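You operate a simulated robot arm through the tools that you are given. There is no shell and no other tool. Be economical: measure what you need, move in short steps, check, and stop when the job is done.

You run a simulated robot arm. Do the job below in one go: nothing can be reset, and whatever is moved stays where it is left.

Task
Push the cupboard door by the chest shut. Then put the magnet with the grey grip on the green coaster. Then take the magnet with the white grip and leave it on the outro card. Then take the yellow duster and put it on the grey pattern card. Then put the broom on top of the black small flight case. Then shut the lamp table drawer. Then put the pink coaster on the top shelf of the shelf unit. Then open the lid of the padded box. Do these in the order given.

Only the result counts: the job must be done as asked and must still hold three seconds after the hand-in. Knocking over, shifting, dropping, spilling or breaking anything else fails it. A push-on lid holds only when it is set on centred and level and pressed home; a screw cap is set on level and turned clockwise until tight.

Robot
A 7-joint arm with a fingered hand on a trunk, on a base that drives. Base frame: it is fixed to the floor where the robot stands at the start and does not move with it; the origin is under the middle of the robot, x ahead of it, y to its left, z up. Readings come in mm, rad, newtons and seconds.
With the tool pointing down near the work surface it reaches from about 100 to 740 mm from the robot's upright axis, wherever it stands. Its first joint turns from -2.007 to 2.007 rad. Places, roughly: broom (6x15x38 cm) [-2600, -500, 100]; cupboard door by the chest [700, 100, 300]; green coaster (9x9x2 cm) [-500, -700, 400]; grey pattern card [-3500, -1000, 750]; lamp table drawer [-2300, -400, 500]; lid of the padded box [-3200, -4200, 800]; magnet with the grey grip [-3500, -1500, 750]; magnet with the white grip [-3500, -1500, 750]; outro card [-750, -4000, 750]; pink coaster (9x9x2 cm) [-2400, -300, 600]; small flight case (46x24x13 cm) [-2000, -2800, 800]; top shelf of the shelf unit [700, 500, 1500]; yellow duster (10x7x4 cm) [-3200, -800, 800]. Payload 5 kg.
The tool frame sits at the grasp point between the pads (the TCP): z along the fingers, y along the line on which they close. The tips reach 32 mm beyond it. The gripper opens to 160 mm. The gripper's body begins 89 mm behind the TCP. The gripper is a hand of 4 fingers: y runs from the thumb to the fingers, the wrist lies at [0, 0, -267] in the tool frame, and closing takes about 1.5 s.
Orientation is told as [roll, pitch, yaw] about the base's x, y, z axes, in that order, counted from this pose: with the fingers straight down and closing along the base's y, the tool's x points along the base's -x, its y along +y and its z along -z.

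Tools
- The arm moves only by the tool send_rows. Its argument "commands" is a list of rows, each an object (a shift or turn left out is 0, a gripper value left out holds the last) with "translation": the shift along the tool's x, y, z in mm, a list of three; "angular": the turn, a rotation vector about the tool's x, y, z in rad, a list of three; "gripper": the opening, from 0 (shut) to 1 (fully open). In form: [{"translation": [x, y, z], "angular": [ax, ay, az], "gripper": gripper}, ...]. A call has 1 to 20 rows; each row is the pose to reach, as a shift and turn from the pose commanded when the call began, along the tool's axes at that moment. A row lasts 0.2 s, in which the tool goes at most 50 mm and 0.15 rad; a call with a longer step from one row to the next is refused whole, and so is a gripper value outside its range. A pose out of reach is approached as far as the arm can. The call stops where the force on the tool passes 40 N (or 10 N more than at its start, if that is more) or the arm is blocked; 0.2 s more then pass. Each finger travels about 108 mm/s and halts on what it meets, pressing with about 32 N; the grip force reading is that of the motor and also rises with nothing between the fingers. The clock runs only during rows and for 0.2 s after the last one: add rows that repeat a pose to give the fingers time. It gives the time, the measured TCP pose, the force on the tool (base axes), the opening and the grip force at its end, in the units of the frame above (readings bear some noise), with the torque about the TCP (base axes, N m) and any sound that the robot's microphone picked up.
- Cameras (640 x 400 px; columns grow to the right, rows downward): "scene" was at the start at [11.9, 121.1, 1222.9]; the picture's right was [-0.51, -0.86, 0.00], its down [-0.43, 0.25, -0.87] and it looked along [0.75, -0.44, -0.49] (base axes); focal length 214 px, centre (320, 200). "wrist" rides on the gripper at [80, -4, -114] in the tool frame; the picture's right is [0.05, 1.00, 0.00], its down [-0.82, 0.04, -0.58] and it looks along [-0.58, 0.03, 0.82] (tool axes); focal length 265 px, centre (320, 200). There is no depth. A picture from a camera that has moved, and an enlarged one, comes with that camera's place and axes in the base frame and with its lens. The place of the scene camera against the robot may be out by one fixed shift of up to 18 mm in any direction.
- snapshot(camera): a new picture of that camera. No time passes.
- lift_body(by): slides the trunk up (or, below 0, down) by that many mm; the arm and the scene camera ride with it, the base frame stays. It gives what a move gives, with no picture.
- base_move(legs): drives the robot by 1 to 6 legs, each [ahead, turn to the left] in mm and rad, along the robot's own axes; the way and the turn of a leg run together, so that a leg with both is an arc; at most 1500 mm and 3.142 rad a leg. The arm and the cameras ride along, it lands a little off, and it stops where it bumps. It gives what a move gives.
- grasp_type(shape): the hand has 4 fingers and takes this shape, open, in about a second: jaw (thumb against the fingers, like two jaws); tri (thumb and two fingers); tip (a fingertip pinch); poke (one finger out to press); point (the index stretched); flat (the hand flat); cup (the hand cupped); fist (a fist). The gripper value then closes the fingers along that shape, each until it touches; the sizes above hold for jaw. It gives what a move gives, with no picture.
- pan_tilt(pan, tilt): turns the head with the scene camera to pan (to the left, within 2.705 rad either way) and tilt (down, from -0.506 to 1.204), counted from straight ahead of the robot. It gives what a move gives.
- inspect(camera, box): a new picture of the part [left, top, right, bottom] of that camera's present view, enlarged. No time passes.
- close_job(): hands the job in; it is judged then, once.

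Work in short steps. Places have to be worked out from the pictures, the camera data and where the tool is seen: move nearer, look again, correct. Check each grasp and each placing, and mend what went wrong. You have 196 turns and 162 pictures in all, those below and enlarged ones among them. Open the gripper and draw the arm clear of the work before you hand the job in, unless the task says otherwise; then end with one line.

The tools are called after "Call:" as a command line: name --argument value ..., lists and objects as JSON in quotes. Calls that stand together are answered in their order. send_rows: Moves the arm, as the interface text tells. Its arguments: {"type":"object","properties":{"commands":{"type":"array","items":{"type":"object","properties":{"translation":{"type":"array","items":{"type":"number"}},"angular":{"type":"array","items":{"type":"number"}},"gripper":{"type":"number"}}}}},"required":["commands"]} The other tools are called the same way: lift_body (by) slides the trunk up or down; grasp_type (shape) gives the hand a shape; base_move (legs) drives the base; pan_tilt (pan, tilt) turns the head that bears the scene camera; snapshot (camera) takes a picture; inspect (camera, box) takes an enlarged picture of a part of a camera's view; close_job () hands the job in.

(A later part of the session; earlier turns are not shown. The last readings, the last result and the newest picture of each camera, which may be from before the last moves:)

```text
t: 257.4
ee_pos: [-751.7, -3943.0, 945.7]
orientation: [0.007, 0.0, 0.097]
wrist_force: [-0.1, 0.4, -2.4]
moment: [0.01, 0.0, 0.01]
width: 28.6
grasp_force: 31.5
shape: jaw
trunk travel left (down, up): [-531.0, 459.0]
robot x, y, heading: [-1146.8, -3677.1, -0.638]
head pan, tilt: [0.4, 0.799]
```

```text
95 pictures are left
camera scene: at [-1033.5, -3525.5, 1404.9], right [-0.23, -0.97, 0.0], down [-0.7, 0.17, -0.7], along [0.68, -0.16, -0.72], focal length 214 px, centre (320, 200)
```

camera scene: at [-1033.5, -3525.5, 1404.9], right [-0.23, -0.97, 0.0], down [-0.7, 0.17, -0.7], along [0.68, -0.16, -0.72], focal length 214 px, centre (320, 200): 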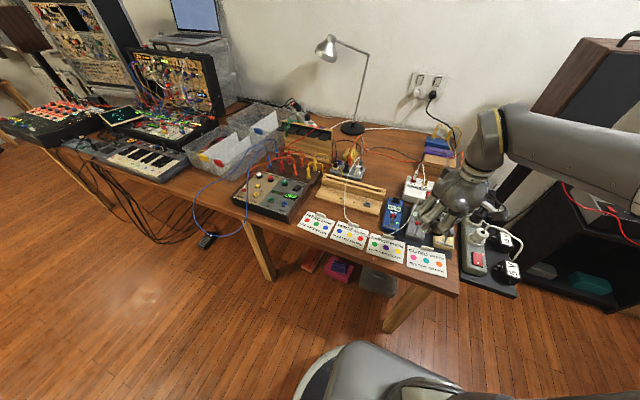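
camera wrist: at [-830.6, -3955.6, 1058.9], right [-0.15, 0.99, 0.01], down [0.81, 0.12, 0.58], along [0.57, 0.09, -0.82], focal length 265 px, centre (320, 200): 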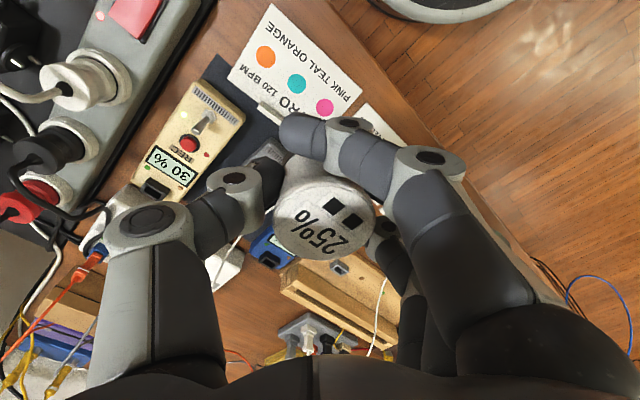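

I'll align above the lower-middle of the OUTRO card and lower partway, then re-measure.

Call:
send_rows --commands '[{"translation": [8, -8, 0]}, {"translation": [15, -17, 0]}, {"translation": [15, -17, 0]}]'

Call:
lift_body --by -80

Call:
snapshot --camera "wrist"

Call:
inspect --camera "scene" --box '[380, 170, 500, 290]'

```text
t: 258.1
ee_pos: [-765.0, -3961.3, 945.0]
orientation: [0.009, 0.0, 0.097]
wrist_force: [-0.1, 0.8, -1.6]
moment: [0.0, 0.03, -0.02]
width: 28.5
grasp_force: 32.7
shape: jaw
trunk travel left (down, up): [-531.0, 459.0]
robot x, y, heading: [-1150.9, -3677.6, -0.635]
head pan, tilt: [0.4, 0.799]
```

```text
t: 259.3
ee_pos: [-766.1, -3961.2, 865.6]
orientation: [0.008, -0.002, 0.097]
wrist_force: [0.5, -0.5, -2.2]
moment: [-0.03, -0.01, -0.02]
width: 28.8
grasp_force: 32.1
shape: jaw
trunk travel left (down, up): [-451.0, 539.0]
robot x, y, heading: [-1148.7, -3674.0, -0.642]
head pan, tilt: [0.4, 0.799]
```

```text
94 pictures are left
camera wrist: at [-843.7, -3973.9, 978.6], right [-0.15, 0.99, 0.01], down [0.81, 0.12, 0.58], along [0.57, 0.09, -0.82], focal length 265 px, centre (320, 200)
```

wrist: 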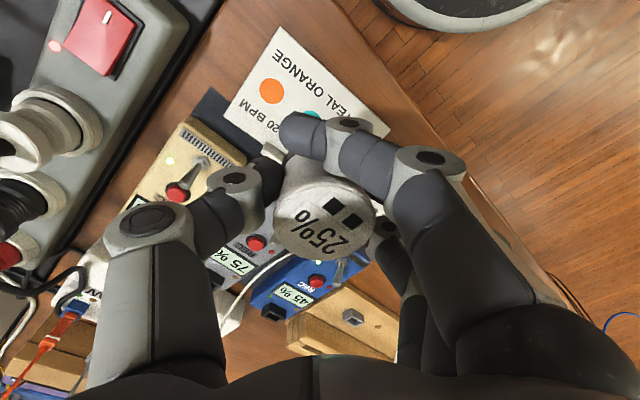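

```text
3.33 times, centred on (440, 230) of scene
camera zoom: at [-1033.5, -3525.5, 1324.9], right [-0.23, -0.97, 0.0], down [-0.7, 0.17, -0.7], along [0.68, -0.16, -0.72], focal length 715 px, centre (-80, 100)
```

zoom: 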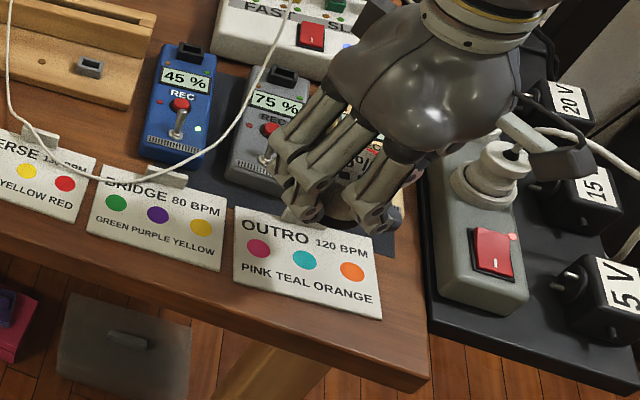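

The card corners give centre (-767,-3971); the magnet is over its lower middle. Lowering to just above the card.

Call:
lift_body --by -68

Call:
snapshot --camera "wrist"

Call:
inspect --camera "scene" --box '[380, 140, 500, 260]'

```text
t: 260.4
ee_pos: [-765.0, -3960.7, 798.2]
orientation: [0.009, 0.002, 0.098]
wrist_force: [0.0, -0.3, -2.7]
moment: [-0.02, 0.02, 0.01]
width: 28.7
grasp_force: 32.1
shape: jaw
trunk travel left (down, up): [-383.0, 607.0]
robot x, y, heading: [-1153.0, -3676.9, -0.638]
head pan, tilt: [0.4, 0.799]
```

```text
92 pictures are left
camera wrist: at [-843.7, -3973.9, 910.5], right [-0.15, 0.99, 0.01], down [0.81, 0.12, 0.58], along [0.57, 0.09, -0.82], focal length 265 px, centre (320, 200)
```

wrist: 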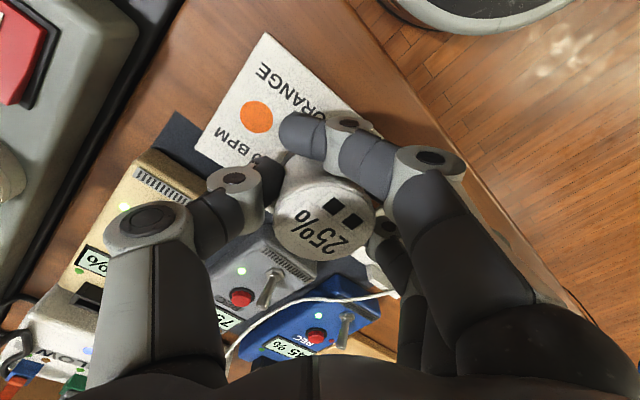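

```text
3.33 times, centred on (440, 200) of scene
camera zoom: at [-1033.5, -3525.5, 1256.9], right [-0.23, -0.97, 0.0], down [-0.7, 0.17, -0.7], along [0.68, -0.16, -0.72], focal length 715 px, centre (-80, 200)
```

zoom: 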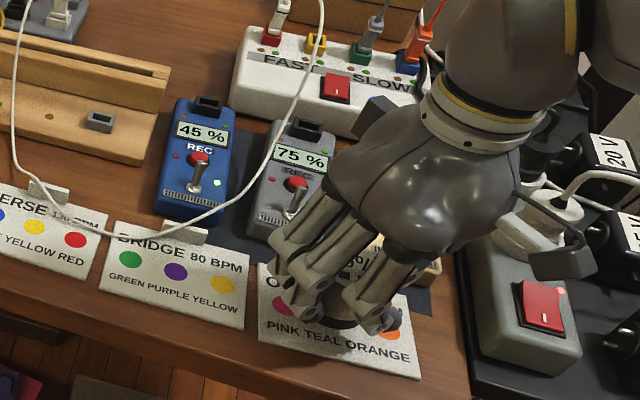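

Well over the card. Descending gently to contact.

Call:
send_rows --commands '[{"translation": [0, 0, 4]}, {"translation": [0, 0, 8]}, {"translation": [0, 0, 11]}, {"translation": [0, 0, 13]}]'

```text
t: 261.4
ee_pos: [-764.9, -3959.8, 784.6]
orientation: [0.007, 0.0, 0.098]
wrist_force: [-1.9, -0.3, -1.4]
moment: [-0.01, 0.01, 0.01]
width: 28.5
grasp_force: 31.7
shape: jaw
trunk travel left (down, up): [-383.0, 607.0]
robot x, y, heading: [-1149.6, -3680.6, -0.634]
head pan, tilt: [0.4, 0.799]
```

Call:
send_rows --commands '[{"translation": [0, 0, 3]}, {"translation": [0, 0, 6]}, {"translation": [0, 0, 6]}]'

Call:
inspect --camera "scene" --box '[410, 180, 490, 250]'

```text
t: 262.2
ee_pos: [-764.5, -3960.8, 778.6]
orientation: [0.006, -0.001, 0.097]
wrist_force: [-0.1, -2.7, 12.0]
moment: [0.25, -0.14, -0.03]
width: 29.0
grasp_force: 32.0
shape: jaw
trunk travel left (down, up): [-383.0, 607.0]
robot x, y, heading: [-1151.7, -3681.3, -0.639]
head pan, tilt: [0.4, 0.799]
```

```text
5.71 times, centred on (450, 215) of scene
camera zoom: at [-1034.1, -3525.3, 1257.1], right [-0.23, -0.97, 0.0], down [-0.7, 0.17, -0.7], along [0.68, -0.16, -0.72], focal length 1226 px, centre (-423, 114)
```

zoom: 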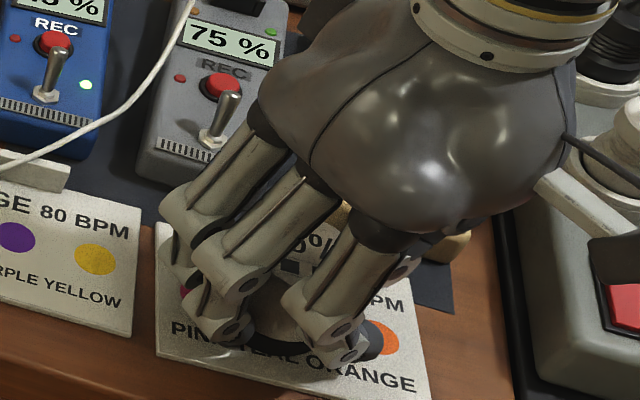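

Contact made (12 N). Opening moderately, then rising straight up.

Call:
send_rows --commands '[{"gripper": 0.3}, {"gripper": 0.4}, {"gripper": 0.4}, {"gripper": 0.4}]'

Call:
snapshot --camera "wrist"

```text
t: 263.2
ee_pos: [-765.0, -3960.5, 777.9]
orientation: [0.007, -0.001, 0.098]
wrist_force: [-0.1, 0.7, -1.2]
moment: [-0.02, 0.0, -0.07]
width: 63.1
grasp_force: 0.1
shape: jaw
trunk travel left (down, up): [-383.0, 607.0]
robot x, y, heading: [-1149.4, -3675.9, -0.634]
head pan, tilt: [0.4, 0.799]
```

```text
89 pictures are left
camera wrist: at [-843.7, -3973.5, 891.4], right [-0.15, 0.99, 0.01], down [0.81, 0.12, 0.58], along [0.57, 0.09, -0.82], focal length 265 px, centre (320, 200)
```

wrist: 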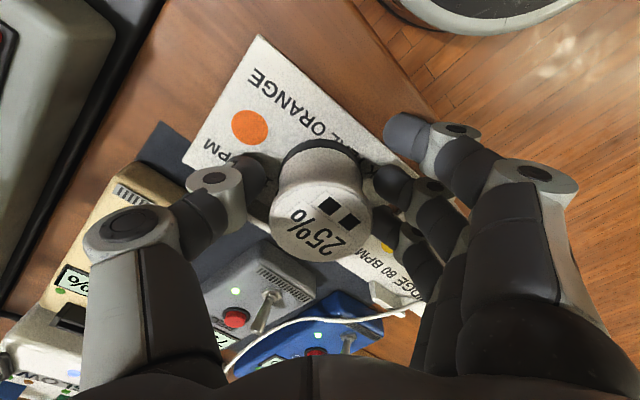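

Call:
lift_body --by 120

Call:
snapshot --camera "wrist"

Call:
inspect --camera "scene" --box '[380, 170, 500, 290]'

```text
t: 264.7
ee_pos: [-765.0, -3961.1, 898.1]
orientation: [0.006, 0.0, 0.098]
wrist_force: [0.7, 0.0, -0.8]
moment: [0.02, 0.01, -0.02]
width: 63.1
grasp_force: 0.0
shape: jaw
trunk travel left (down, up): [-503.0, 487.0]
robot x, y, heading: [-1150.4, -3680.1, -0.637]
head pan, tilt: [0.4, 0.799]
```

```text
88 pictures are left
camera wrist: at [-843.7, -3973.6, 1011.4], right [-0.15, 0.99, 0.01], down [0.81, 0.12, 0.58], along [0.57, 0.09, -0.82], focal length 265 px, centre (320, 200)
```

wrist: 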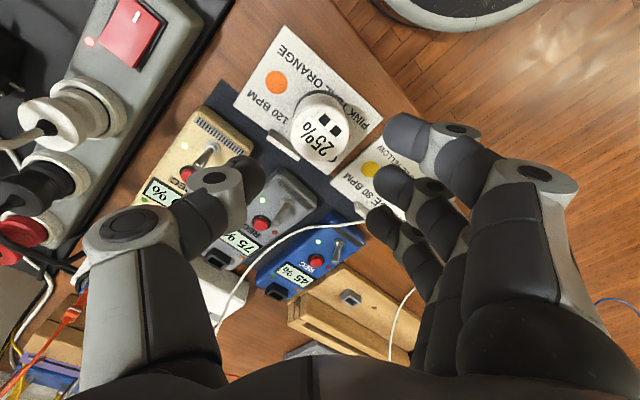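

```text
3.33 times, centred on (440, 230) of scene
camera zoom: at [-1033.5, -3525.5, 1376.9], right [-0.23, -0.97, 0.0], down [-0.7, 0.17, -0.7], along [0.68, -0.16, -0.72], focal length 715 px, centre (-80, 100)
```

zoom: 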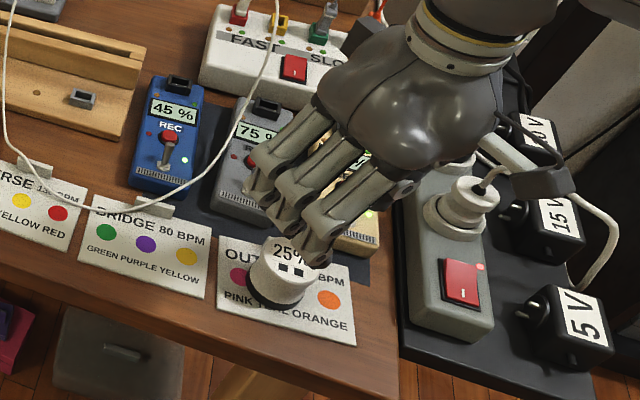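

White is on the OUTRO card. Next the duster: I'll raise the trunk, back away, and return to the desk's near end.

Call:
lift_body --by 180

Call:
base_move --legs '[[-250, 0], [0, 1.635], [1000, 0], [940, 0], [0, 1.812], [860, 0]]'

```text
t: 266.7
ee_pos: [-763.8, -3960.6, 1078.3]
orientation: [0.007, 0.0, 0.096]
wrist_force: [-0.6, -0.7, 0.4]
moment: [-0.03, -0.01, -0.03]
width: 63.1
grasp_force: 0.0
shape: jaw
trunk travel left (down, up): [-683.0, 307.0]
robot x, y, heading: [-1145.8, -3678.8, -0.634]
head pan, tilt: [0.4, 0.799]
```

```text
t: 290.4
ee_pos: [-1600.1, -1479.0, 1079.3]
orientation: [0.007, -0.001, -2.723]
wrist_force: [0.2, -0.1, 0.9]
moment: [-0.02, -0.05, 0.01]
width: 63.5
grasp_force: 0.0
shape: jaw
trunk travel left (down, up): [-683.0, 307.0]
robot x, y, heading: [-1146.6, -1625.8, 2.822]
head pan, tilt: [0.4, 0.799]
```

Call:
base_move --legs '[[0, -0.392], [453, 0], [0, 0.713], [628, 0], [0, -0.133], [716, 0]]'

Call:
base_move --legs '[[0, -0.512]]'

Call:
pan_tilt --pan 0.4 --tilt 0.8

Call:
snapshot --camera "scene"

Call:
snapshot --camera "wrist"

```text
t: 303.4
ee_pos: [-3291.4, -1184.0, 1079.4]
orientation: [0.007, 0.0, -2.536]
wrist_force: [0.0, 0.3, 0.1]
moment: [-0.01, 0.0, -0.03]
width: 63.3
grasp_force: 0.1
shape: jaw
trunk travel left (down, up): [-683.0, 307.0]
robot x, y, heading: [-2816.0, -1241.3, 3.014]
head pan, tilt: [0.4, 0.799]
```

```text
t: 305.2
ee_pos: [-3200.4, -957.3, 1078.3]
orientation: [0.006, 0.0, -3.052]
wrist_force: [0.5, 0.1, 0.5]
moment: [0.0, 0.0, 0.0]
width: 63.5
grasp_force: 0.1
shape: jaw
trunk travel left (down, up): [-683.0, 307.0]
robot x, y, heading: [-2815.6, -1245.5, 2.498]
head pan, tilt: [0.4, 0.799]
```

```text
t: 305.9
ee_pos: [-3200.4, -957.0, 1079.9]
orientation: [0.006, 0.001, -3.052]
wrist_force: [-0.1, 0.1, -0.2]
moment: [0.03, 0.02, 0.03]
width: 63.2
grasp_force: 0.0
shape: jaw
trunk travel left (down, up): [-683.0, 307.0]
robot x, y, heading: [-2815.6, -1243.3, 2.498]
head pan, tilt: [0.4, 0.799]
```

```text
86 pictures are left
camera scene: at [-2947.4, -1374.0, 1556.9], right [0.24, 0.97, 0.0], down [0.7, -0.17, -0.7], along [-0.68, 0.17, -0.72], focal length 214 px, centre (320, 200)
```

scene: 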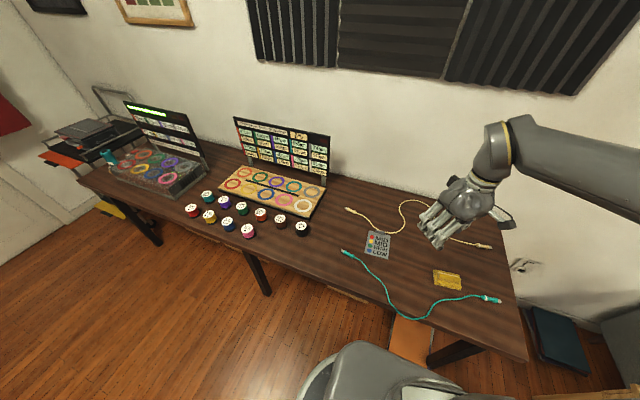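

```text
85 pictures are left
camera wrist: at [-3120.2, -945.6, 1191.4], right [0.14, -0.99, 0.01], down [-0.81, -0.11, 0.58], along [-0.57, -0.09, -0.82], focal length 265 px, centre (320, 200)
```

wrist: 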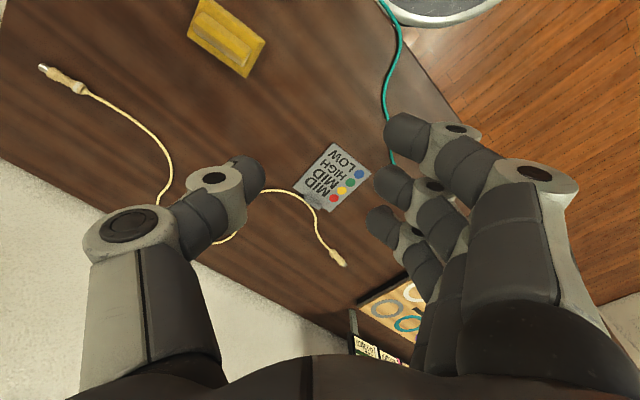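

Zooming on the duster and the grey pattern card.

Call:
inspect --camera "wrist" --box '[160, 0, 380, 220]'

Call:
inspect --camera "scene" --box '[340, 210, 520, 320]'

```text
1.82 times, centred on (270, 110) of wrist
camera zoom: at [-3120.2, -945.6, 1191.4], right [0.14, -0.99, 0.01], down [-0.81, -0.11, 0.58], along [-0.57, -0.09, -0.82], focal length 483 px, centre (411, 364)
```

zoom: 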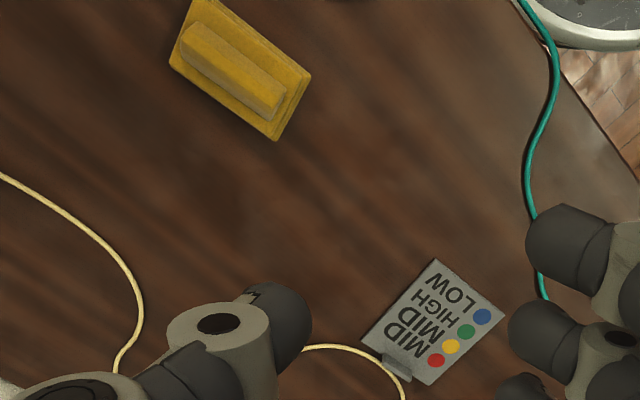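

```text
3.56 times, centred on (430, 265) of scene
camera zoom: at [-2947.4, -1374.0, 1556.9], right [0.24, 0.97, 0.0], down [0.7, -0.17, -0.7], along [-0.68, 0.17, -0.72], focal length 763 px, centre (-71, -31)
```

zoom: 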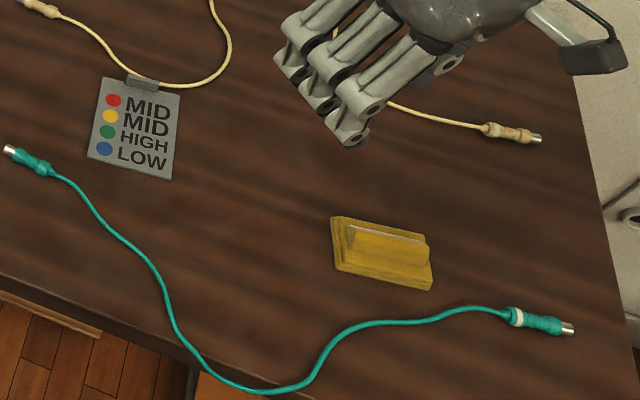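

The duster's long side (100 mm) runs along the desk, so I'll grip its ends. I'm turning the hand back to natural yaw above it with the jaws wide.

Call:
send_rows --commands '[{"translation": [8, -21, 0], "angular": [0, 0, 0.122], "gripper": 0.8}, {"translation": [16, -42, 0], "angular": [0, 0, 0.244]}, {"translation": [23, -64, 0], "angular": [0, 0, 0.366]}, {"translation": [31, -85, 0], "angular": [0, 0, 0.488]}, {"translation": [39, -106, 0], "angular": [0, 0, 0.61]}, {"translation": [46, -127, 0], "angular": [0, 0, 0.733]}, {"translation": [46, -127, 0], "angular": [0, 0, 0.733]}]'

Call:
lift_body --by -180

Call:
snapshot --camera "wrist"

```text
t: 307.4
ee_pos: [-3166.0, -826.8, 1078.1]
orientation: [0.006, 0.004, 2.498]
wrist_force: [0.2, 0.9, 0.1]
moment: [-0.01, 0.03, -0.01]
width: 127.9
grasp_force: 0.0
shape: jaw
trunk travel left (down, up): [-683.0, 307.0]
robot x, y, heading: [-2818.0, -1246.2, 2.498]
head pan, tilt: [0.4, 0.799]
```

```text
t: 309.4
ee_pos: [-3165.7, -826.1, 898.6]
orientation: [0.006, 0.004, 2.5]
wrist_force: [0.5, -0.3, 0.7]
moment: [0.0, 0.01, 0.01]
width: 127.7
grasp_force: 0.1
shape: jaw
trunk travel left (down, up): [-503.0, 487.0]
robot x, y, heading: [-2818.9, -1241.7, 2.501]
head pan, tilt: [0.4, 0.799]
```

```text
82 pictures are left
camera wrist: at [-3098.6, -871.2, 1011.7], right [-0.56, -0.83, 0.0], down [-0.68, 0.46, 0.57], along [-0.48, 0.32, -0.82], focal length 265 px, centre (320, 200)
```

wrist: 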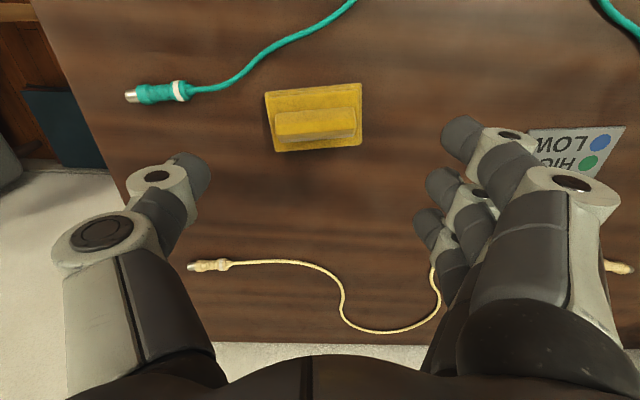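

Aligned. Small shift, then trunk down toward grip height.

Call:
send_rows --commands '[{"translation": [4, -4, 0]}, {"translation": [4, -4, 0]}]'

Call:
lift_body --by -119

Call:
snapshot --camera "wrist"

```text
t: 310.1
ee_pos: [-3160.1, -826.5, 898.7]
orientation: [0.005, 0.007, 2.497]
wrist_force: [0.8, 0.6, -0.2]
moment: [-0.03, 0.0, 0.01]
width: 127.7
grasp_force: 0.1
shape: jaw
trunk travel left (down, up): [-503.0, 487.0]
robot x, y, heading: [-2813.0, -1239.4, 2.501]
head pan, tilt: [0.4, 0.799]
```

```text
t: 311.5
ee_pos: [-3160.1, -826.0, 779.5]
orientation: [0.007, 0.004, 2.5]
wrist_force: [0.4, -0.2, -0.2]
moment: [0.0, -0.04, 0.02]
width: 127.6
grasp_force: 0.0
shape: jaw
trunk travel left (down, up): [-384.0, 606.0]
robot x, y, heading: [-2819.9, -1243.0, 2.496]
head pan, tilt: [0.4, 0.799]
```

```text
81 pictures are left
camera wrist: at [-3092.9, -870.4, 892.6], right [-0.56, -0.83, 0.0], down [-0.68, 0.46, 0.57], along [-0.48, 0.32, -0.82], focal length 265 px, centre (320, 200)
```

wrist: 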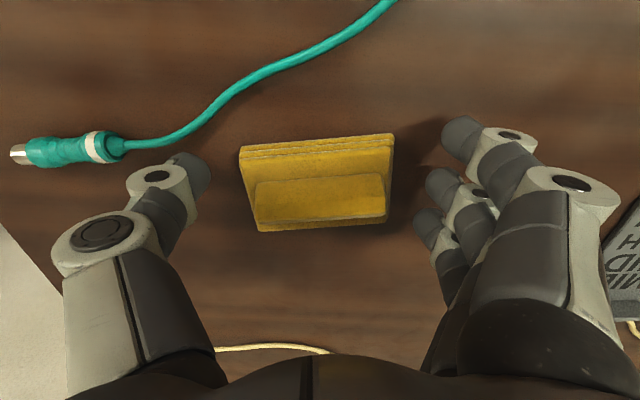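

Closing on the duster's ends.

Call:
send_rows --commands '[{"gripper": 0.4}, {"gripper": 0.3}, {"gripper": 0.3}, {"gripper": 0.3}, {"gripper": 0.3}]'

Call:
snapshot --camera "wrist"

```text
t: 312.7
ee_pos: [-3160.0, -826.5, 780.5]
orientation: [0.005, 0.005, 2.499]
wrist_force: [0.1, 0.3, -0.8]
moment: [0.06, -0.04, 0.02]
width: 87.4
grasp_force: 32.0
shape: jaw
trunk travel left (down, up): [-384.0, 606.0]
robot x, y, heading: [-2816.0, -1242.7, 2.499]
head pan, tilt: [0.4, 0.799]
```

```text
80 pictures are left
camera wrist: at [-3092.9, -870.3, 892.5], right [-0.56, -0.83, 0.0], down [-0.68, 0.46, 0.57], along [-0.48, 0.32, -0.82], focal length 265 px, centre (320, 200)
```

wrist: 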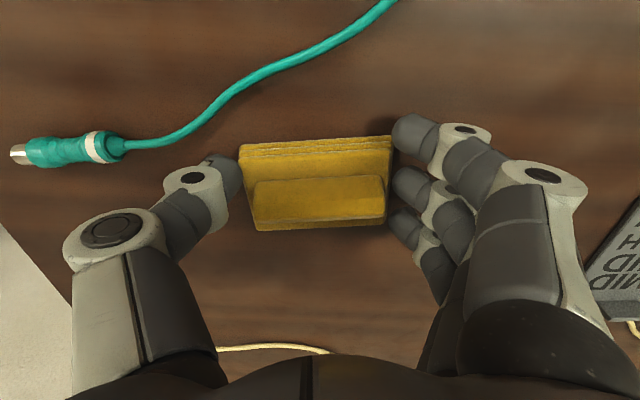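

Gripped. Lifting with the trunk.

Call:
lift_body --by 120

Call:
snapshot --camera "wrist"

```text
t: 314.2
ee_pos: [-3160.0, -826.0, 899.0]
orientation: [0.005, 0.004, 2.497]
wrist_force: [0.4, -0.4, -1.5]
moment: [0.01, 0.0, 0.0]
width: 87.3
grasp_force: 32.0
shape: jaw
trunk travel left (down, up): [-504.0, 486.0]
robot x, y, heading: [-2812.9, -1242.1, 2.497]
head pan, tilt: [0.4, 0.799]
```

```text
79 pictures are left
camera wrist: at [-3093.0, -870.3, 1012.4], right [-0.56, -0.83, 0.0], down [-0.68, 0.46, 0.57], along [-0.48, 0.32, -0.82], focal length 265 px, centre (320, 200)
```

wrist: 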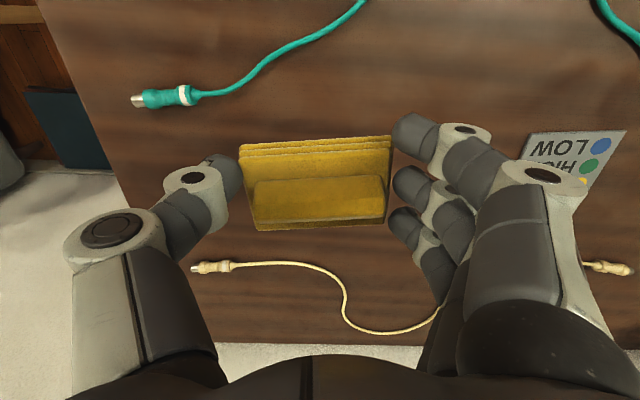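

Held level. Moving left over the grey pattern card.

Call:
send_rows --commands '[{"translation": [-6, 40, 0]}, {"translation": [-12, 80, 0]}, {"translation": [-18, 120, 0]}, {"translation": [-24, 160, 0]}, {"translation": [-30, 200, 0]}, {"translation": [-36, 240, 0]}, {"translation": [-43, 280, 0]}, {"translation": [-43, 280, 0]}]'

Call:
snapshot --camera "wrist"

Call:
inspect --camera "scene" --box '[320, 120, 500, 250]'

```text
t: 316.0
ee_pos: [-3362.0, -1025.6, 901.2]
orientation: [0.004, 0.006, 2.496]
wrist_force: [0.2, -0.2, -0.8]
moment: [0.03, -0.02, -0.01]
width: 87.1
grasp_force: 32.1
shape: jaw
trunk travel left (down, up): [-504.0, 486.0]
robot x, y, heading: [-2815.3, -1243.8, 2.498]
head pan, tilt: [0.4, 0.799]
```

```text
78 pictures are left
camera wrist: at [-3295.5, -1069.6, 1013.8], right [-0.56, -0.83, 0.0], down [-0.68, 0.46, 0.57], along [-0.48, 0.32, -0.82], focal length 265 px, centre (320, 200)
```

wrist: 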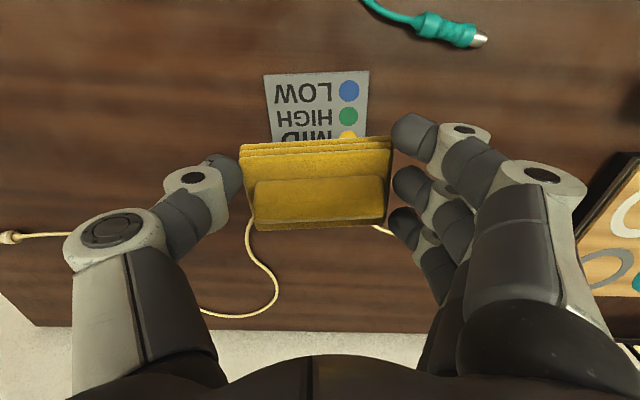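

```text
3.08 times, centred on (410, 185) of scene
camera zoom: at [-2947.9, -1374.3, 1377.8], right [0.24, 0.97, 0.0], down [0.7, -0.17, -0.7], along [-0.68, 0.17, -0.72], focal length 660 px, centre (43, 246)
```

zoom: 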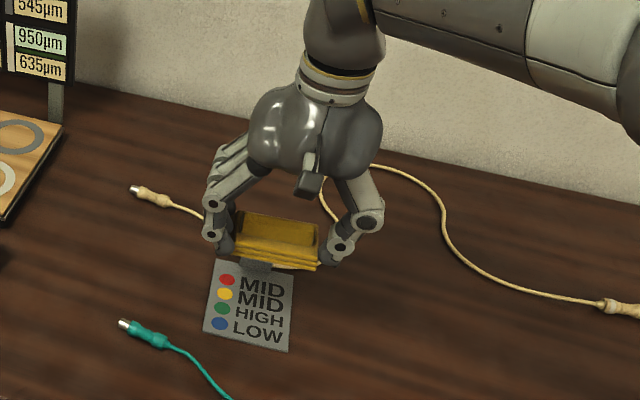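

The card measures about 96×122 mm, centre (-3382,-1010). I'll shift 14 mm inward and lower with the trunk.

Call:
send_rows --commands '[{"translation": [-14, 0, 0]}, {"translation": [-14, 0, 0]}]'

Call:
lift_body --by -85

Call:
snapshot --camera "wrist"

Call:
inspect --camera "scene" --box '[320, 110, 480, 230]'

```text
t: 316.6
ee_pos: [-3374.0, -1015.9, 901.0]
orientation: [0.003, 0.006, 2.498]
wrist_force: [-0.1, -0.6, -0.3]
moment: [0.01, -0.01, 0.01]
width: 87.5
grasp_force: 31.8
shape: jaw
trunk travel left (down, up): [-504.0, 486.0]
robot x, y, heading: [-2815.9, -1242.4, 2.496]
head pan, tilt: [0.4, 0.799]
```

```text
t: 317.9
ee_pos: [-3372.9, -1015.9, 817.0]
orientation: [0.004, 0.004, 2.497]
wrist_force: [-0.5, -0.4, -1.1]
moment: [0.0, 0.02, 0.0]
width: 86.9
grasp_force: 31.8
shape: jaw
trunk travel left (down, up): [-419.0, 571.0]
robot x, y, heading: [-2818.4, -1244.6, 2.499]
head pan, tilt: [0.4, 0.799]
```

```text
76 pictures are left
camera wrist: at [-3306.1, -1060.4, 929.2], right [-0.56, -0.83, 0.0], down [-0.68, 0.46, 0.57], along [-0.48, 0.32, -0.82], focal length 265 px, centre (320, 200)
```

wrist: 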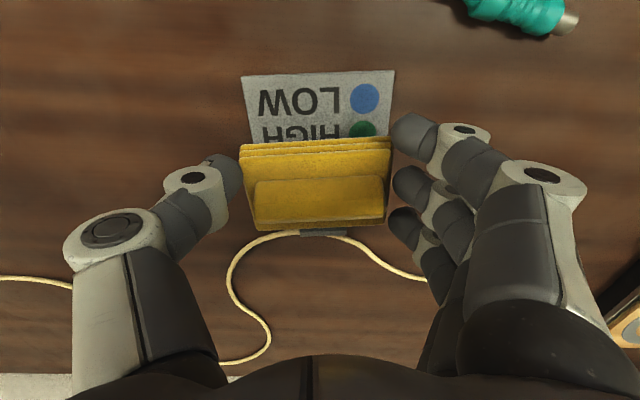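

```text
3.33 times, centred on (400, 170) of scene
camera zoom: at [-2947.4, -1374.1, 1292.9], right [0.24, 0.97, 0.0], down [0.7, -0.17, -0.7], along [-0.68, 0.17, -0.72], focal length 715 px, centre (53, 300)
```

zoom: 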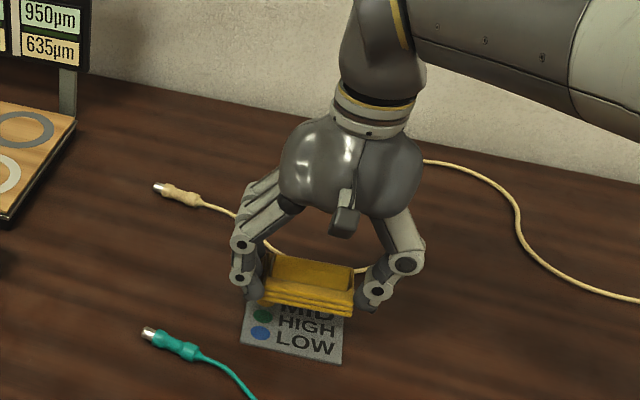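

Clip is just behind the duster; I'll shift 6 mm toward the front and descend to contact.

Call:
send_rows --commands '[{"translation": [6, 0, 5]}, {"translation": [6, 0, 15]}, {"translation": [6, 0, 24]}, {"translation": [6, 0, 29]}, {"translation": [6, 0, 32]}]'

Call:
snapshot --camera "wrist"

```text
t: 319.1
ee_pos: [-3368.0, -1020.0, 782.9]
orientation: [0.005, 0.005, 2.498]
wrist_force: [0.9, -0.5, 0.2]
moment: [0.0, 0.01, -0.01]
width: 87.2
grasp_force: 31.8
shape: jaw
trunk travel left (down, up): [-419.0, 571.0]
robot x, y, heading: [-2817.9, -1244.1, 2.498]
head pan, tilt: [0.4, 0.799]
```

```text
74 pictures are left
camera wrist: at [-3301.3, -1064.4, 897.1], right [-0.56, -0.83, 0.0], down [-0.68, 0.46, 0.57], along [-0.48, 0.32, -0.82], focal length 265 px, centre (320, 200)
```

wrist: 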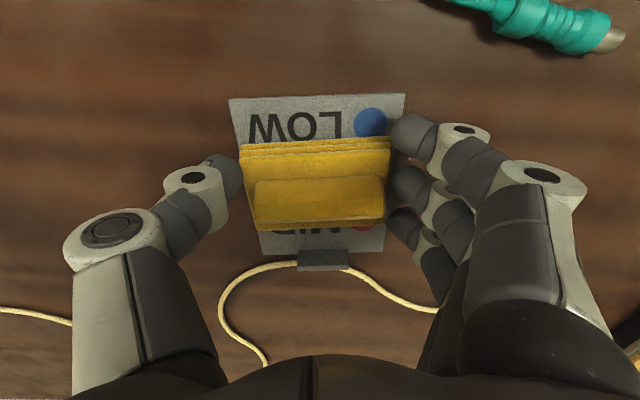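

Well centred on the card. A few mm more until contact, then open slightly.

Call:
send_rows --commands '[{"translation": [0, 0, 2]}, {"translation": [0, 0, 4]}, {"translation": [0, 0, 4]}]'

Call:
send_rows --commands '[{"gripper": 0.6}, {"gripper": 0.68}, {"gripper": 0.68}, {"gripper": 0.68}]'

Call:
lift_body --by 120

Call:
snapshot --camera "wrist"

```text
t: 319.9
ee_pos: [-3368.7, -1020.1, 782.2]
orientation: [0.005, 0.0, 2.5]
wrist_force: [-0.9, 1.2, 20.2]
moment: [0.17, -0.13, 0.08]
width: 86.9
grasp_force: 32.0
shape: jaw
trunk travel left (down, up): [-419.0, 571.0]
robot x, y, heading: [-2817.7, -1238.6, 2.497]
head pan, tilt: [0.4, 0.799]
```

```text
t: 320.9
ee_pos: [-3367.5, -1020.2, 780.0]
orientation: [0.005, 0.004, 2.498]
wrist_force: [0.6, -0.3, 0.6]
moment: [-0.03, -0.03, 0.02]
width: 108.5
grasp_force: 0.1
shape: jaw
trunk travel left (down, up): [-419.0, 571.0]
robot x, y, heading: [-2815.5, -1240.7, 2.498]
head pan, tilt: [0.4, 0.799]
```

```text
t: 322.4
ee_pos: [-3368.1, -1020.6, 900.3]
orientation: [0.005, 0.005, 2.499]
wrist_force: [0.0, -0.3, 0.4]
moment: [0.01, -0.02, -0.03]
width: 108.1
grasp_force: 0.0
shape: jaw
trunk travel left (down, up): [-539.0, 451.0]
robot x, y, heading: [-2820.5, -1243.6, 2.494]
head pan, tilt: [0.4, 0.799]
```

```text
73 pictures are left
camera wrist: at [-3301.4, -1064.4, 1013.4], right [-0.56, -0.83, 0.0], down [-0.68, 0.46, 0.57], along [-0.48, 0.32, -0.82], focal length 265 px, centre (320, 200)
```

wrist: 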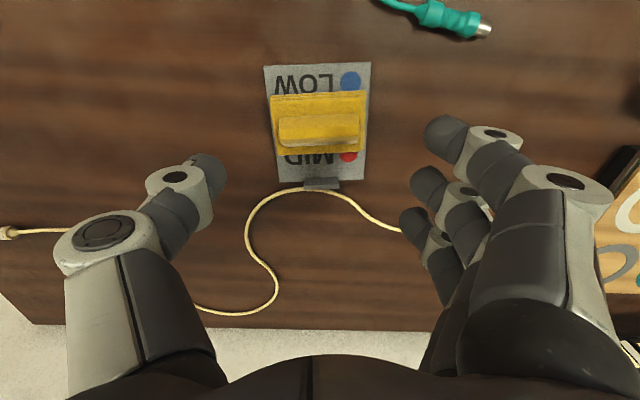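

The duster is squarely on the card. Now the broom: I'll tuck the arm and turn to look at it.

Call:
send_rows --commands '[{"translation": [20, -22, -10]}, {"translation": [45, -50, -20]}, {"translation": [70, -78, -30]}, {"translation": [95, -105, -30]}, {"translation": [120, -132, -30]}, {"translation": [140, -154, -30]}]'

Call:
base_move --legs '[[-150, 0], [0, -1.15]]'

Call:
pan_tilt --pan 0.3 --tilt 0.8

Call:
snapshot --camera "scene"

Call:
snapshot --camera "wrist"

```text
t: 323.8
ee_pos: [-3164.9, -981.4, 930.7]
orientation: [0.005, 0.003, 2.499]
wrist_force: [0.2, 1.3, 0.1]
moment: [-0.03, 0.0, 0.02]
width: 108.2
grasp_force: 0.1
shape: jaw
trunk travel left (down, up): [-539.0, 451.0]
robot x, y, heading: [-2815.2, -1241.8, 2.5]
head pan, tilt: [0.4, 0.799]
```

```text
t: 328.0
ee_pos: [-2600.1, -908.4, 929.3]
orientation: [0.003, 0.004, 1.353]
wrist_force: [-0.7, 0.0, 0.3]
moment: [-0.03, 0.0, 0.0]
width: 108.4
grasp_force: 0.1
shape: jaw
trunk travel left (down, up): [-539.0, 451.0]
robot x, y, heading: [-2693.1, -1335.1, 1.348]
head pan, tilt: [0.4, 0.799]
```

```text
t: 328.7
ee_pos: [-2600.8, -908.9, 929.7]
orientation: [0.003, 0.004, 1.353]
wrist_force: [0.2, 0.2, 0.6]
moment: [-0.02, -0.01, -0.02]
width: 108.6
grasp_force: 0.1
shape: jaw
trunk travel left (down, up): [-539.0, 451.0]
robot x, y, heading: [-2695.1, -1332.1, 1.349]
head pan, tilt: [0.3, 0.799]
```

```text
72 pictures are left
camera scene: at [-2875.4, -1266.5, 1412.9], right [1.0, 0.08, 0.0], down [0.06, -0.71, -0.7], along [-0.06, 0.69, -0.72], focal length 214 px, centre (320, 200)
```

scene: 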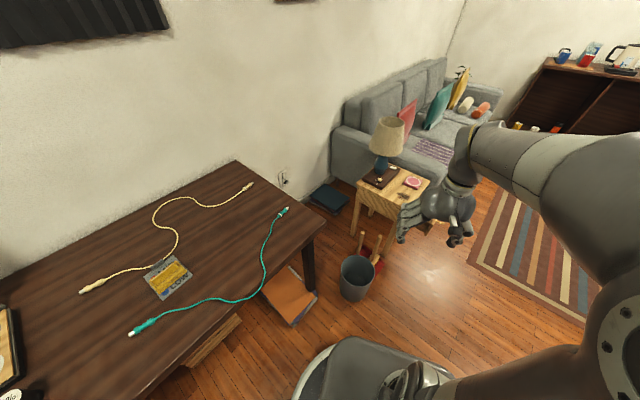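

```text
71 pictures are left
camera wrist: at [-2613.2, -987.8, 1043.0], right [-0.99, 0.17, 0.0], down [0.14, 0.81, 0.57], along [0.09, 0.57, -0.82], focal length 265 px, centre (320, 200)
```

wrist: 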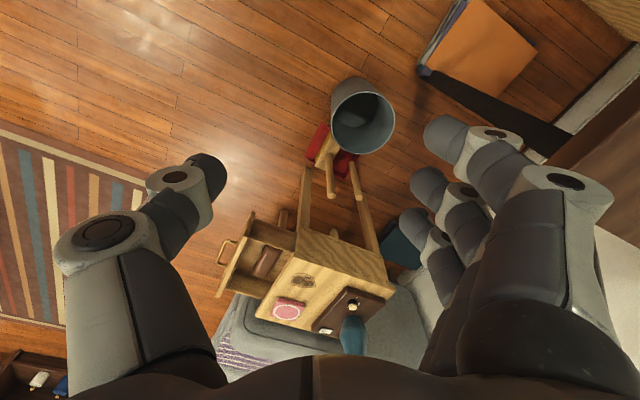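

Call:
inspect --camera "wrist" --box '[210, 60, 430, 260]'

Call:
inspect --camera "scene" --box '[320, 160, 450, 310]'

```text
2.00 times, centred on (320, 160) of wrist
camera zoom: at [-2613.2, -987.8, 1043.0], right [-0.99, 0.17, 0.0], down [0.14, 0.81, 0.57], along [0.09, 0.57, -0.82], focal length 531 px, centre (320, 280)
```

zoom: 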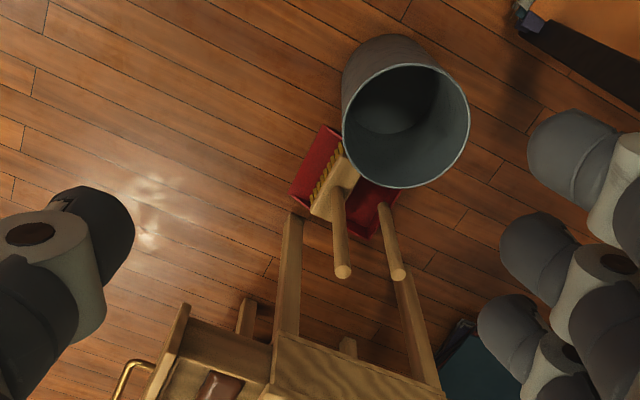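

```text
2.67 times, centred on (385, 235) of scene
camera zoom: at [-2875.4, -1266.5, 1412.9], right [1.0, 0.08, 0.0], down [0.06, -0.71, -0.7], along [-0.06, 0.69, -0.72], focal length 572 px, centre (147, 107)
```

zoom: 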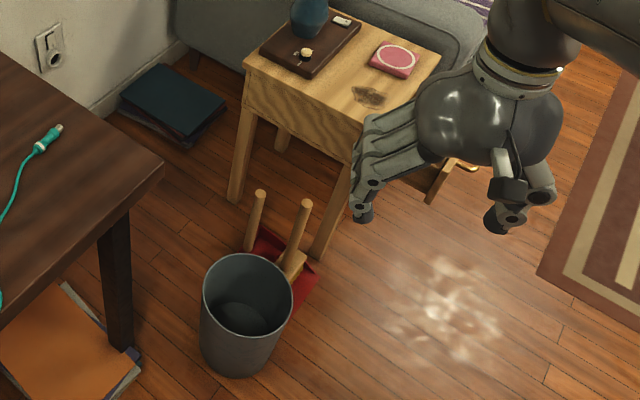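

The broom stands handle-up in the red dustpan, beside the bin and the lamp table. I'll move closer for a better look.

Call:
base_move --legs '[[0, -0.437], [319, 0], [0, 0.8]]'

Call:
pan_tilt --pan 0.25 --tilt 0.9

Call:
lift_body --by -150

Call:
snapshot --camera "scene"

Call:
snapshot --camera "wrist"

```text
t: 334.1
ee_pos: [-2568.3, -650.0, 929.7]
orientation: [0.005, 0.006, 1.722]
wrist_force: [0.1, 0.3, -0.5]
moment: [0.02, -0.01, 0.0]
width: 108.6
grasp_force: 0.0
shape: jaw
trunk travel left (down, up): [-539.0, 451.0]
robot x, y, heading: [-2503.0, -1079.6, 1.721]
head pan, tilt: [0.3, 0.799]
```

```text
t: 334.8
ee_pos: [-2569.1, -649.5, 930.7]
orientation: [0.006, 0.006, 1.722]
wrist_force: [0.4, 0.2, 0.6]
moment: [-0.02, 0.02, 0.03]
width: 108.5
grasp_force: 0.1
shape: jaw
trunk travel left (down, up): [-539.0, 451.0]
robot x, y, heading: [-2501.7, -1081.0, 1.716]
head pan, tilt: [0.25, 0.901]
```

```text
t: 336.6
ee_pos: [-2569.2, -650.6, 778.8]
orientation: [0.005, 0.006, 1.723]
wrist_force: [0.0, -0.3, -0.2]
moment: [0.04, 0.02, -0.01]
width: 108.7
grasp_force: 0.0
shape: jaw
trunk travel left (down, up): [-389.0, 601.0]
robot x, y, heading: [-2507.7, -1080.9, 1.726]
head pan, tilt: [0.25, 0.901]
```

```text
68 pictures are left
camera scene: at [-2686.0, -1083.3, 1255.0], right [0.92, 0.39, 0.0], down [0.3, -0.72, -0.62], along [-0.24, 0.57, -0.78], focal length 214 px, centre (320, 200)
```

scene: 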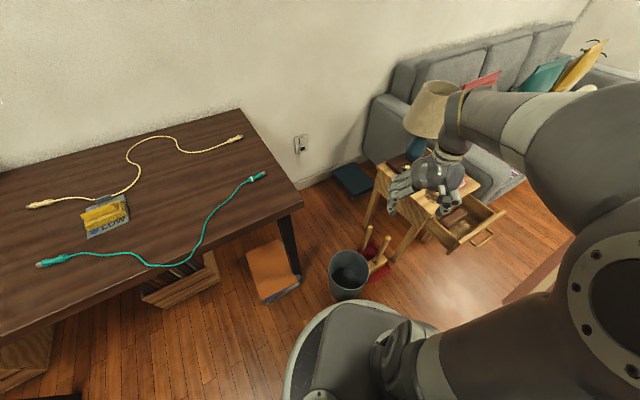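

```text
67 pictures are left
camera wrist: at [-2551.6, -728.6, 893.1], right [-0.98, -0.2, 0.0], down [-0.16, 0.8, 0.57], along [-0.12, 0.56, -0.82], focal length 265 px, centre (320, 200)
```

wrist: 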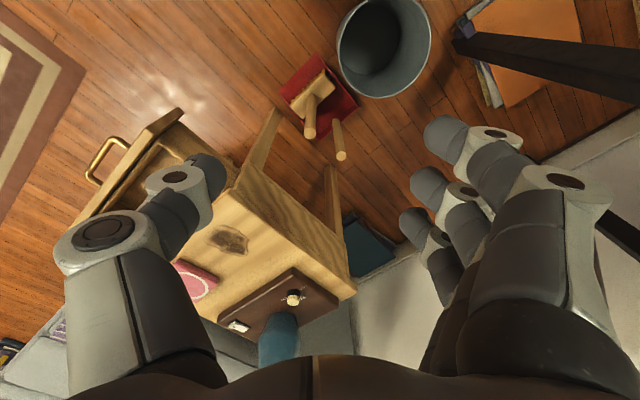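

Triangulated: the broom's handle tip is near (-2576,-524,363), about 65 mm from the lamp table's side. I'll rotate the hand and move above the handle at the current height first.

Call:
send_rows --commands '[{"translation": [-25, -3, 0], "angular": [0, 0, 0.13], "gripper": 0.42}, {"translation": [-55, -6, 0], "angular": [0, 0, 0.26]}, {"translation": [-90, -9, 0], "angular": [0, 0, 0.39]}, {"translation": [-126, -12, 0], "angular": [0, 0, 0.52]}, {"translation": [-126, -12, 0], "angular": [0, 0, 0.52]}]'

Call:
snapshot --camera "wrist"

```text
t: 337.8
ee_pos: [-2575.5, -523.3, 777.8]
orientation: [0.001, 0.007, 1.201]
wrist_force: [0.8, -0.1, -0.3]
moment: [-0.02, 0.02, 0.04]
width: 67.8
grasp_force: 0.1
shape: jaw
trunk travel left (down, up): [-389.0, 601.0]
robot x, y, heading: [-2506.1, -1081.1, 1.721]
head pan, tilt: [0.25, 0.901]
```

```text
66 pictures are left
camera wrist: at [-2599.8, -598.4, 891.9], right [-0.95, 0.31, 0.0], down [0.26, 0.78, 0.57], along [0.18, 0.54, -0.82], focal length 265 px, centre (320, 200)
```

wrist: 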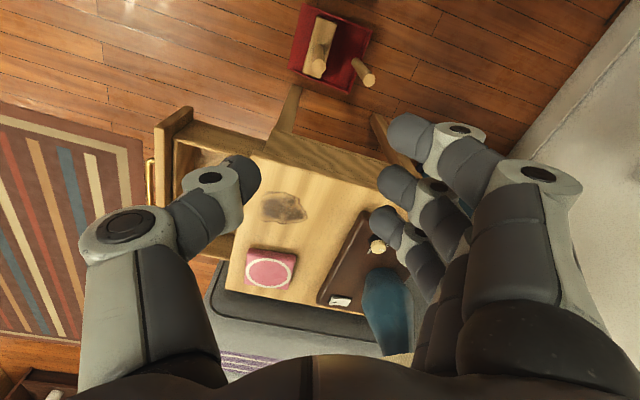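

Reached without trouble. Fine shift, then lowering with the trunk to just above the handle tip.

Call:
send_rows --commands '[{"translation": [8, -3, 0]}, {"translation": [8, -3, 0]}]'

Call:
lift_body --by -330

Call:
snapshot --camera "wrist"

Call:
snapshot --camera "scene"

```text
t: 338.4
ee_pos: [-2575.0, -531.6, 778.7]
orientation: [0.003, 0.008, 1.205]
wrist_force: [0.0, -1.0, 0.6]
moment: [0.01, -0.02, -0.03]
width: 67.8
grasp_force: 0.1
shape: jaw
trunk travel left (down, up): [-389.0, 601.0]
robot x, y, heading: [-2506.0, -1080.0, 1.721]
head pan, tilt: [0.25, 0.901]
```

```text
t: 341.6
ee_pos: [-2576.5, -531.6, 448.9]
orientation: [0.002, 0.009, 1.202]
wrist_force: [0.5, -0.7, 0.8]
moment: [-0.01, 0.01, 0.0]
width: 68.0
grasp_force: 0.0
shape: jaw
trunk travel left (down, up): [-59.0, 931.0]
robot x, y, heading: [-2502.9, -1080.2, 1.724]
head pan, tilt: [0.25, 0.901]
```

```text
65 pictures are left
camera wrist: at [-2600.0, -607.7, 562.5], right [-0.95, 0.31, 0.0], down [0.26, 0.78, 0.57], along [0.18, 0.54, -0.82], focal length 265 px, centre (320, 200)
```

wrist: 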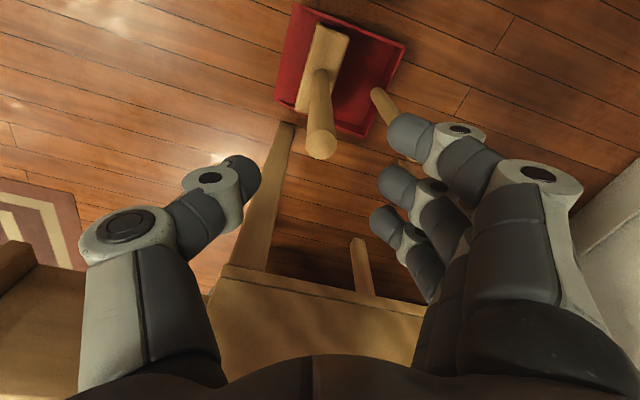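

```text
64 pictures are left
camera scene: at [-2685.9, -1083.2, 925.0], right [0.92, 0.39, 0.0], down [0.3, -0.72, -0.62], along [-0.24, 0.57, -0.78], focal length 214 px, centre (320, 200)
```

scene: 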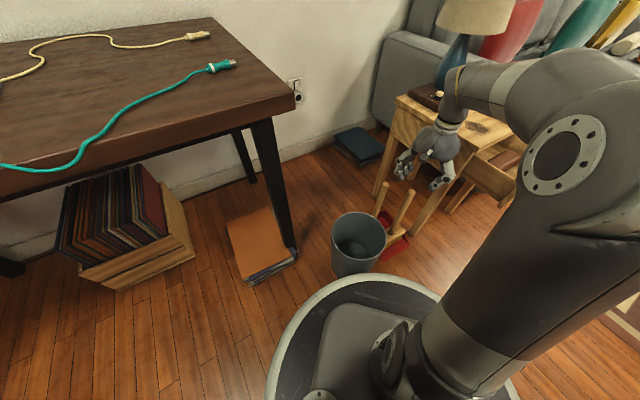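

Tip is right between the jaws, and the dustpan handle is clear. Lowering the rest.

Call:
lift_body --by -59

Call:
send_rows --commands '[{"translation": [-3, 0, 15]}, {"translation": [-3, 0, 30]}, {"translation": [-3, 0, 30]}]'

Call:
snapshot --camera "wrist"

```text
t: 342.6
ee_pos: [-2576.6, -531.4, 390.4]
orientation: [0.003, 0.006, 1.201]
wrist_force: [0.2, -0.3, 0.2]
moment: [0.01, 0.02, 0.04]
width: 68.0
grasp_force: 0.1
shape: jaw
trunk travel left (down, up): [0.0, 990.0]
robot x, y, heading: [-2503.0, -1081.1, 1.724]
head pan, tilt: [0.25, 0.901]
```

```text
t: 343.4
ee_pos: [-2575.1, -529.6, 359.8]
orientation: [0.002, 0.006, 1.203]
wrist_force: [0.1, -1.4, -0.3]
moment: [-0.01, -0.02, 0.02]
width: 67.9
grasp_force: 0.1
shape: jaw
trunk travel left (down, up): [0.0, 990.0]
robot x, y, heading: [-2505.7, -1082.7, 1.716]
head pan, tilt: [0.25, 0.901]
```

```text
63 pictures are left
camera wrist: at [-2599.1, -605.1, 473.4], right [-0.95, 0.31, 0.0], down [0.26, 0.78, 0.57], along [0.18, 0.54, -0.82], focal length 265 px, centre (320, 200)
```

wrist: 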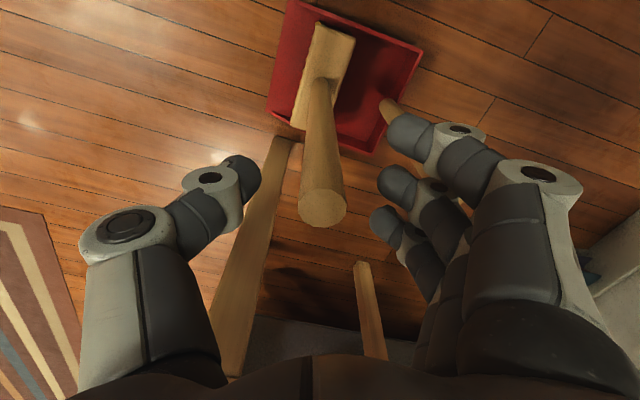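

The handle is centred. Descending 30 mm more and closing.

Call:
send_rows --commands '[{"translation": [0, 0, 15]}, {"translation": [0, 0, 30]}, {"translation": [0, 0, 30], "gripper": 0}, {"translation": [0, 0, 30], "gripper": 0}, {"translation": [0, 0, 30], "gripper": 0}, {"translation": [0, 0, 30], "gripper": 0}, {"translation": [0, 0, 30], "gripper": 0}, {"translation": [0, 0, 30], "gripper": 0}]'

Call:
snapshot --camera "wrist"

```text
t: 345.2
ee_pos: [-2574.4, -529.0, 330.2]
orientation: [0.001, 0.007, 1.201]
wrist_force: [-0.5, 0.5, 0.1]
moment: [0.09, 0.28, -0.07]
width: 4.5
grasp_force: 31.8
shape: jaw
trunk travel left (down, up): [0.0, 990.0]
robot x, y, heading: [-2504.3, -1079.2, 1.72]
head pan, tilt: [0.25, 0.901]
```

```text
62 pictures are left
camera wrist: at [-2599.1, -605.4, 443.6], right [-0.95, 0.31, 0.0], down [0.26, 0.78, 0.57], along [0.18, 0.54, -0.82], focal length 265 px, centre (320, 200)
```

wrist: 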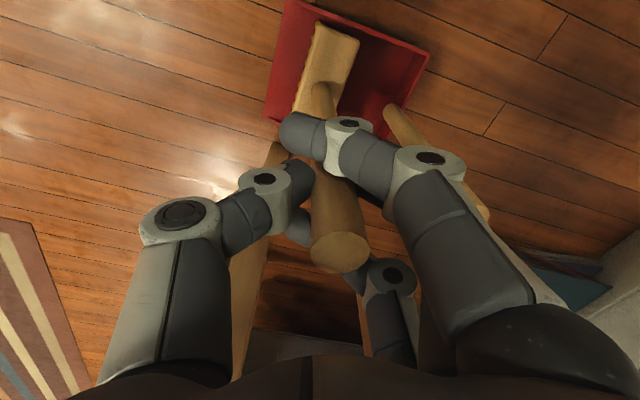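

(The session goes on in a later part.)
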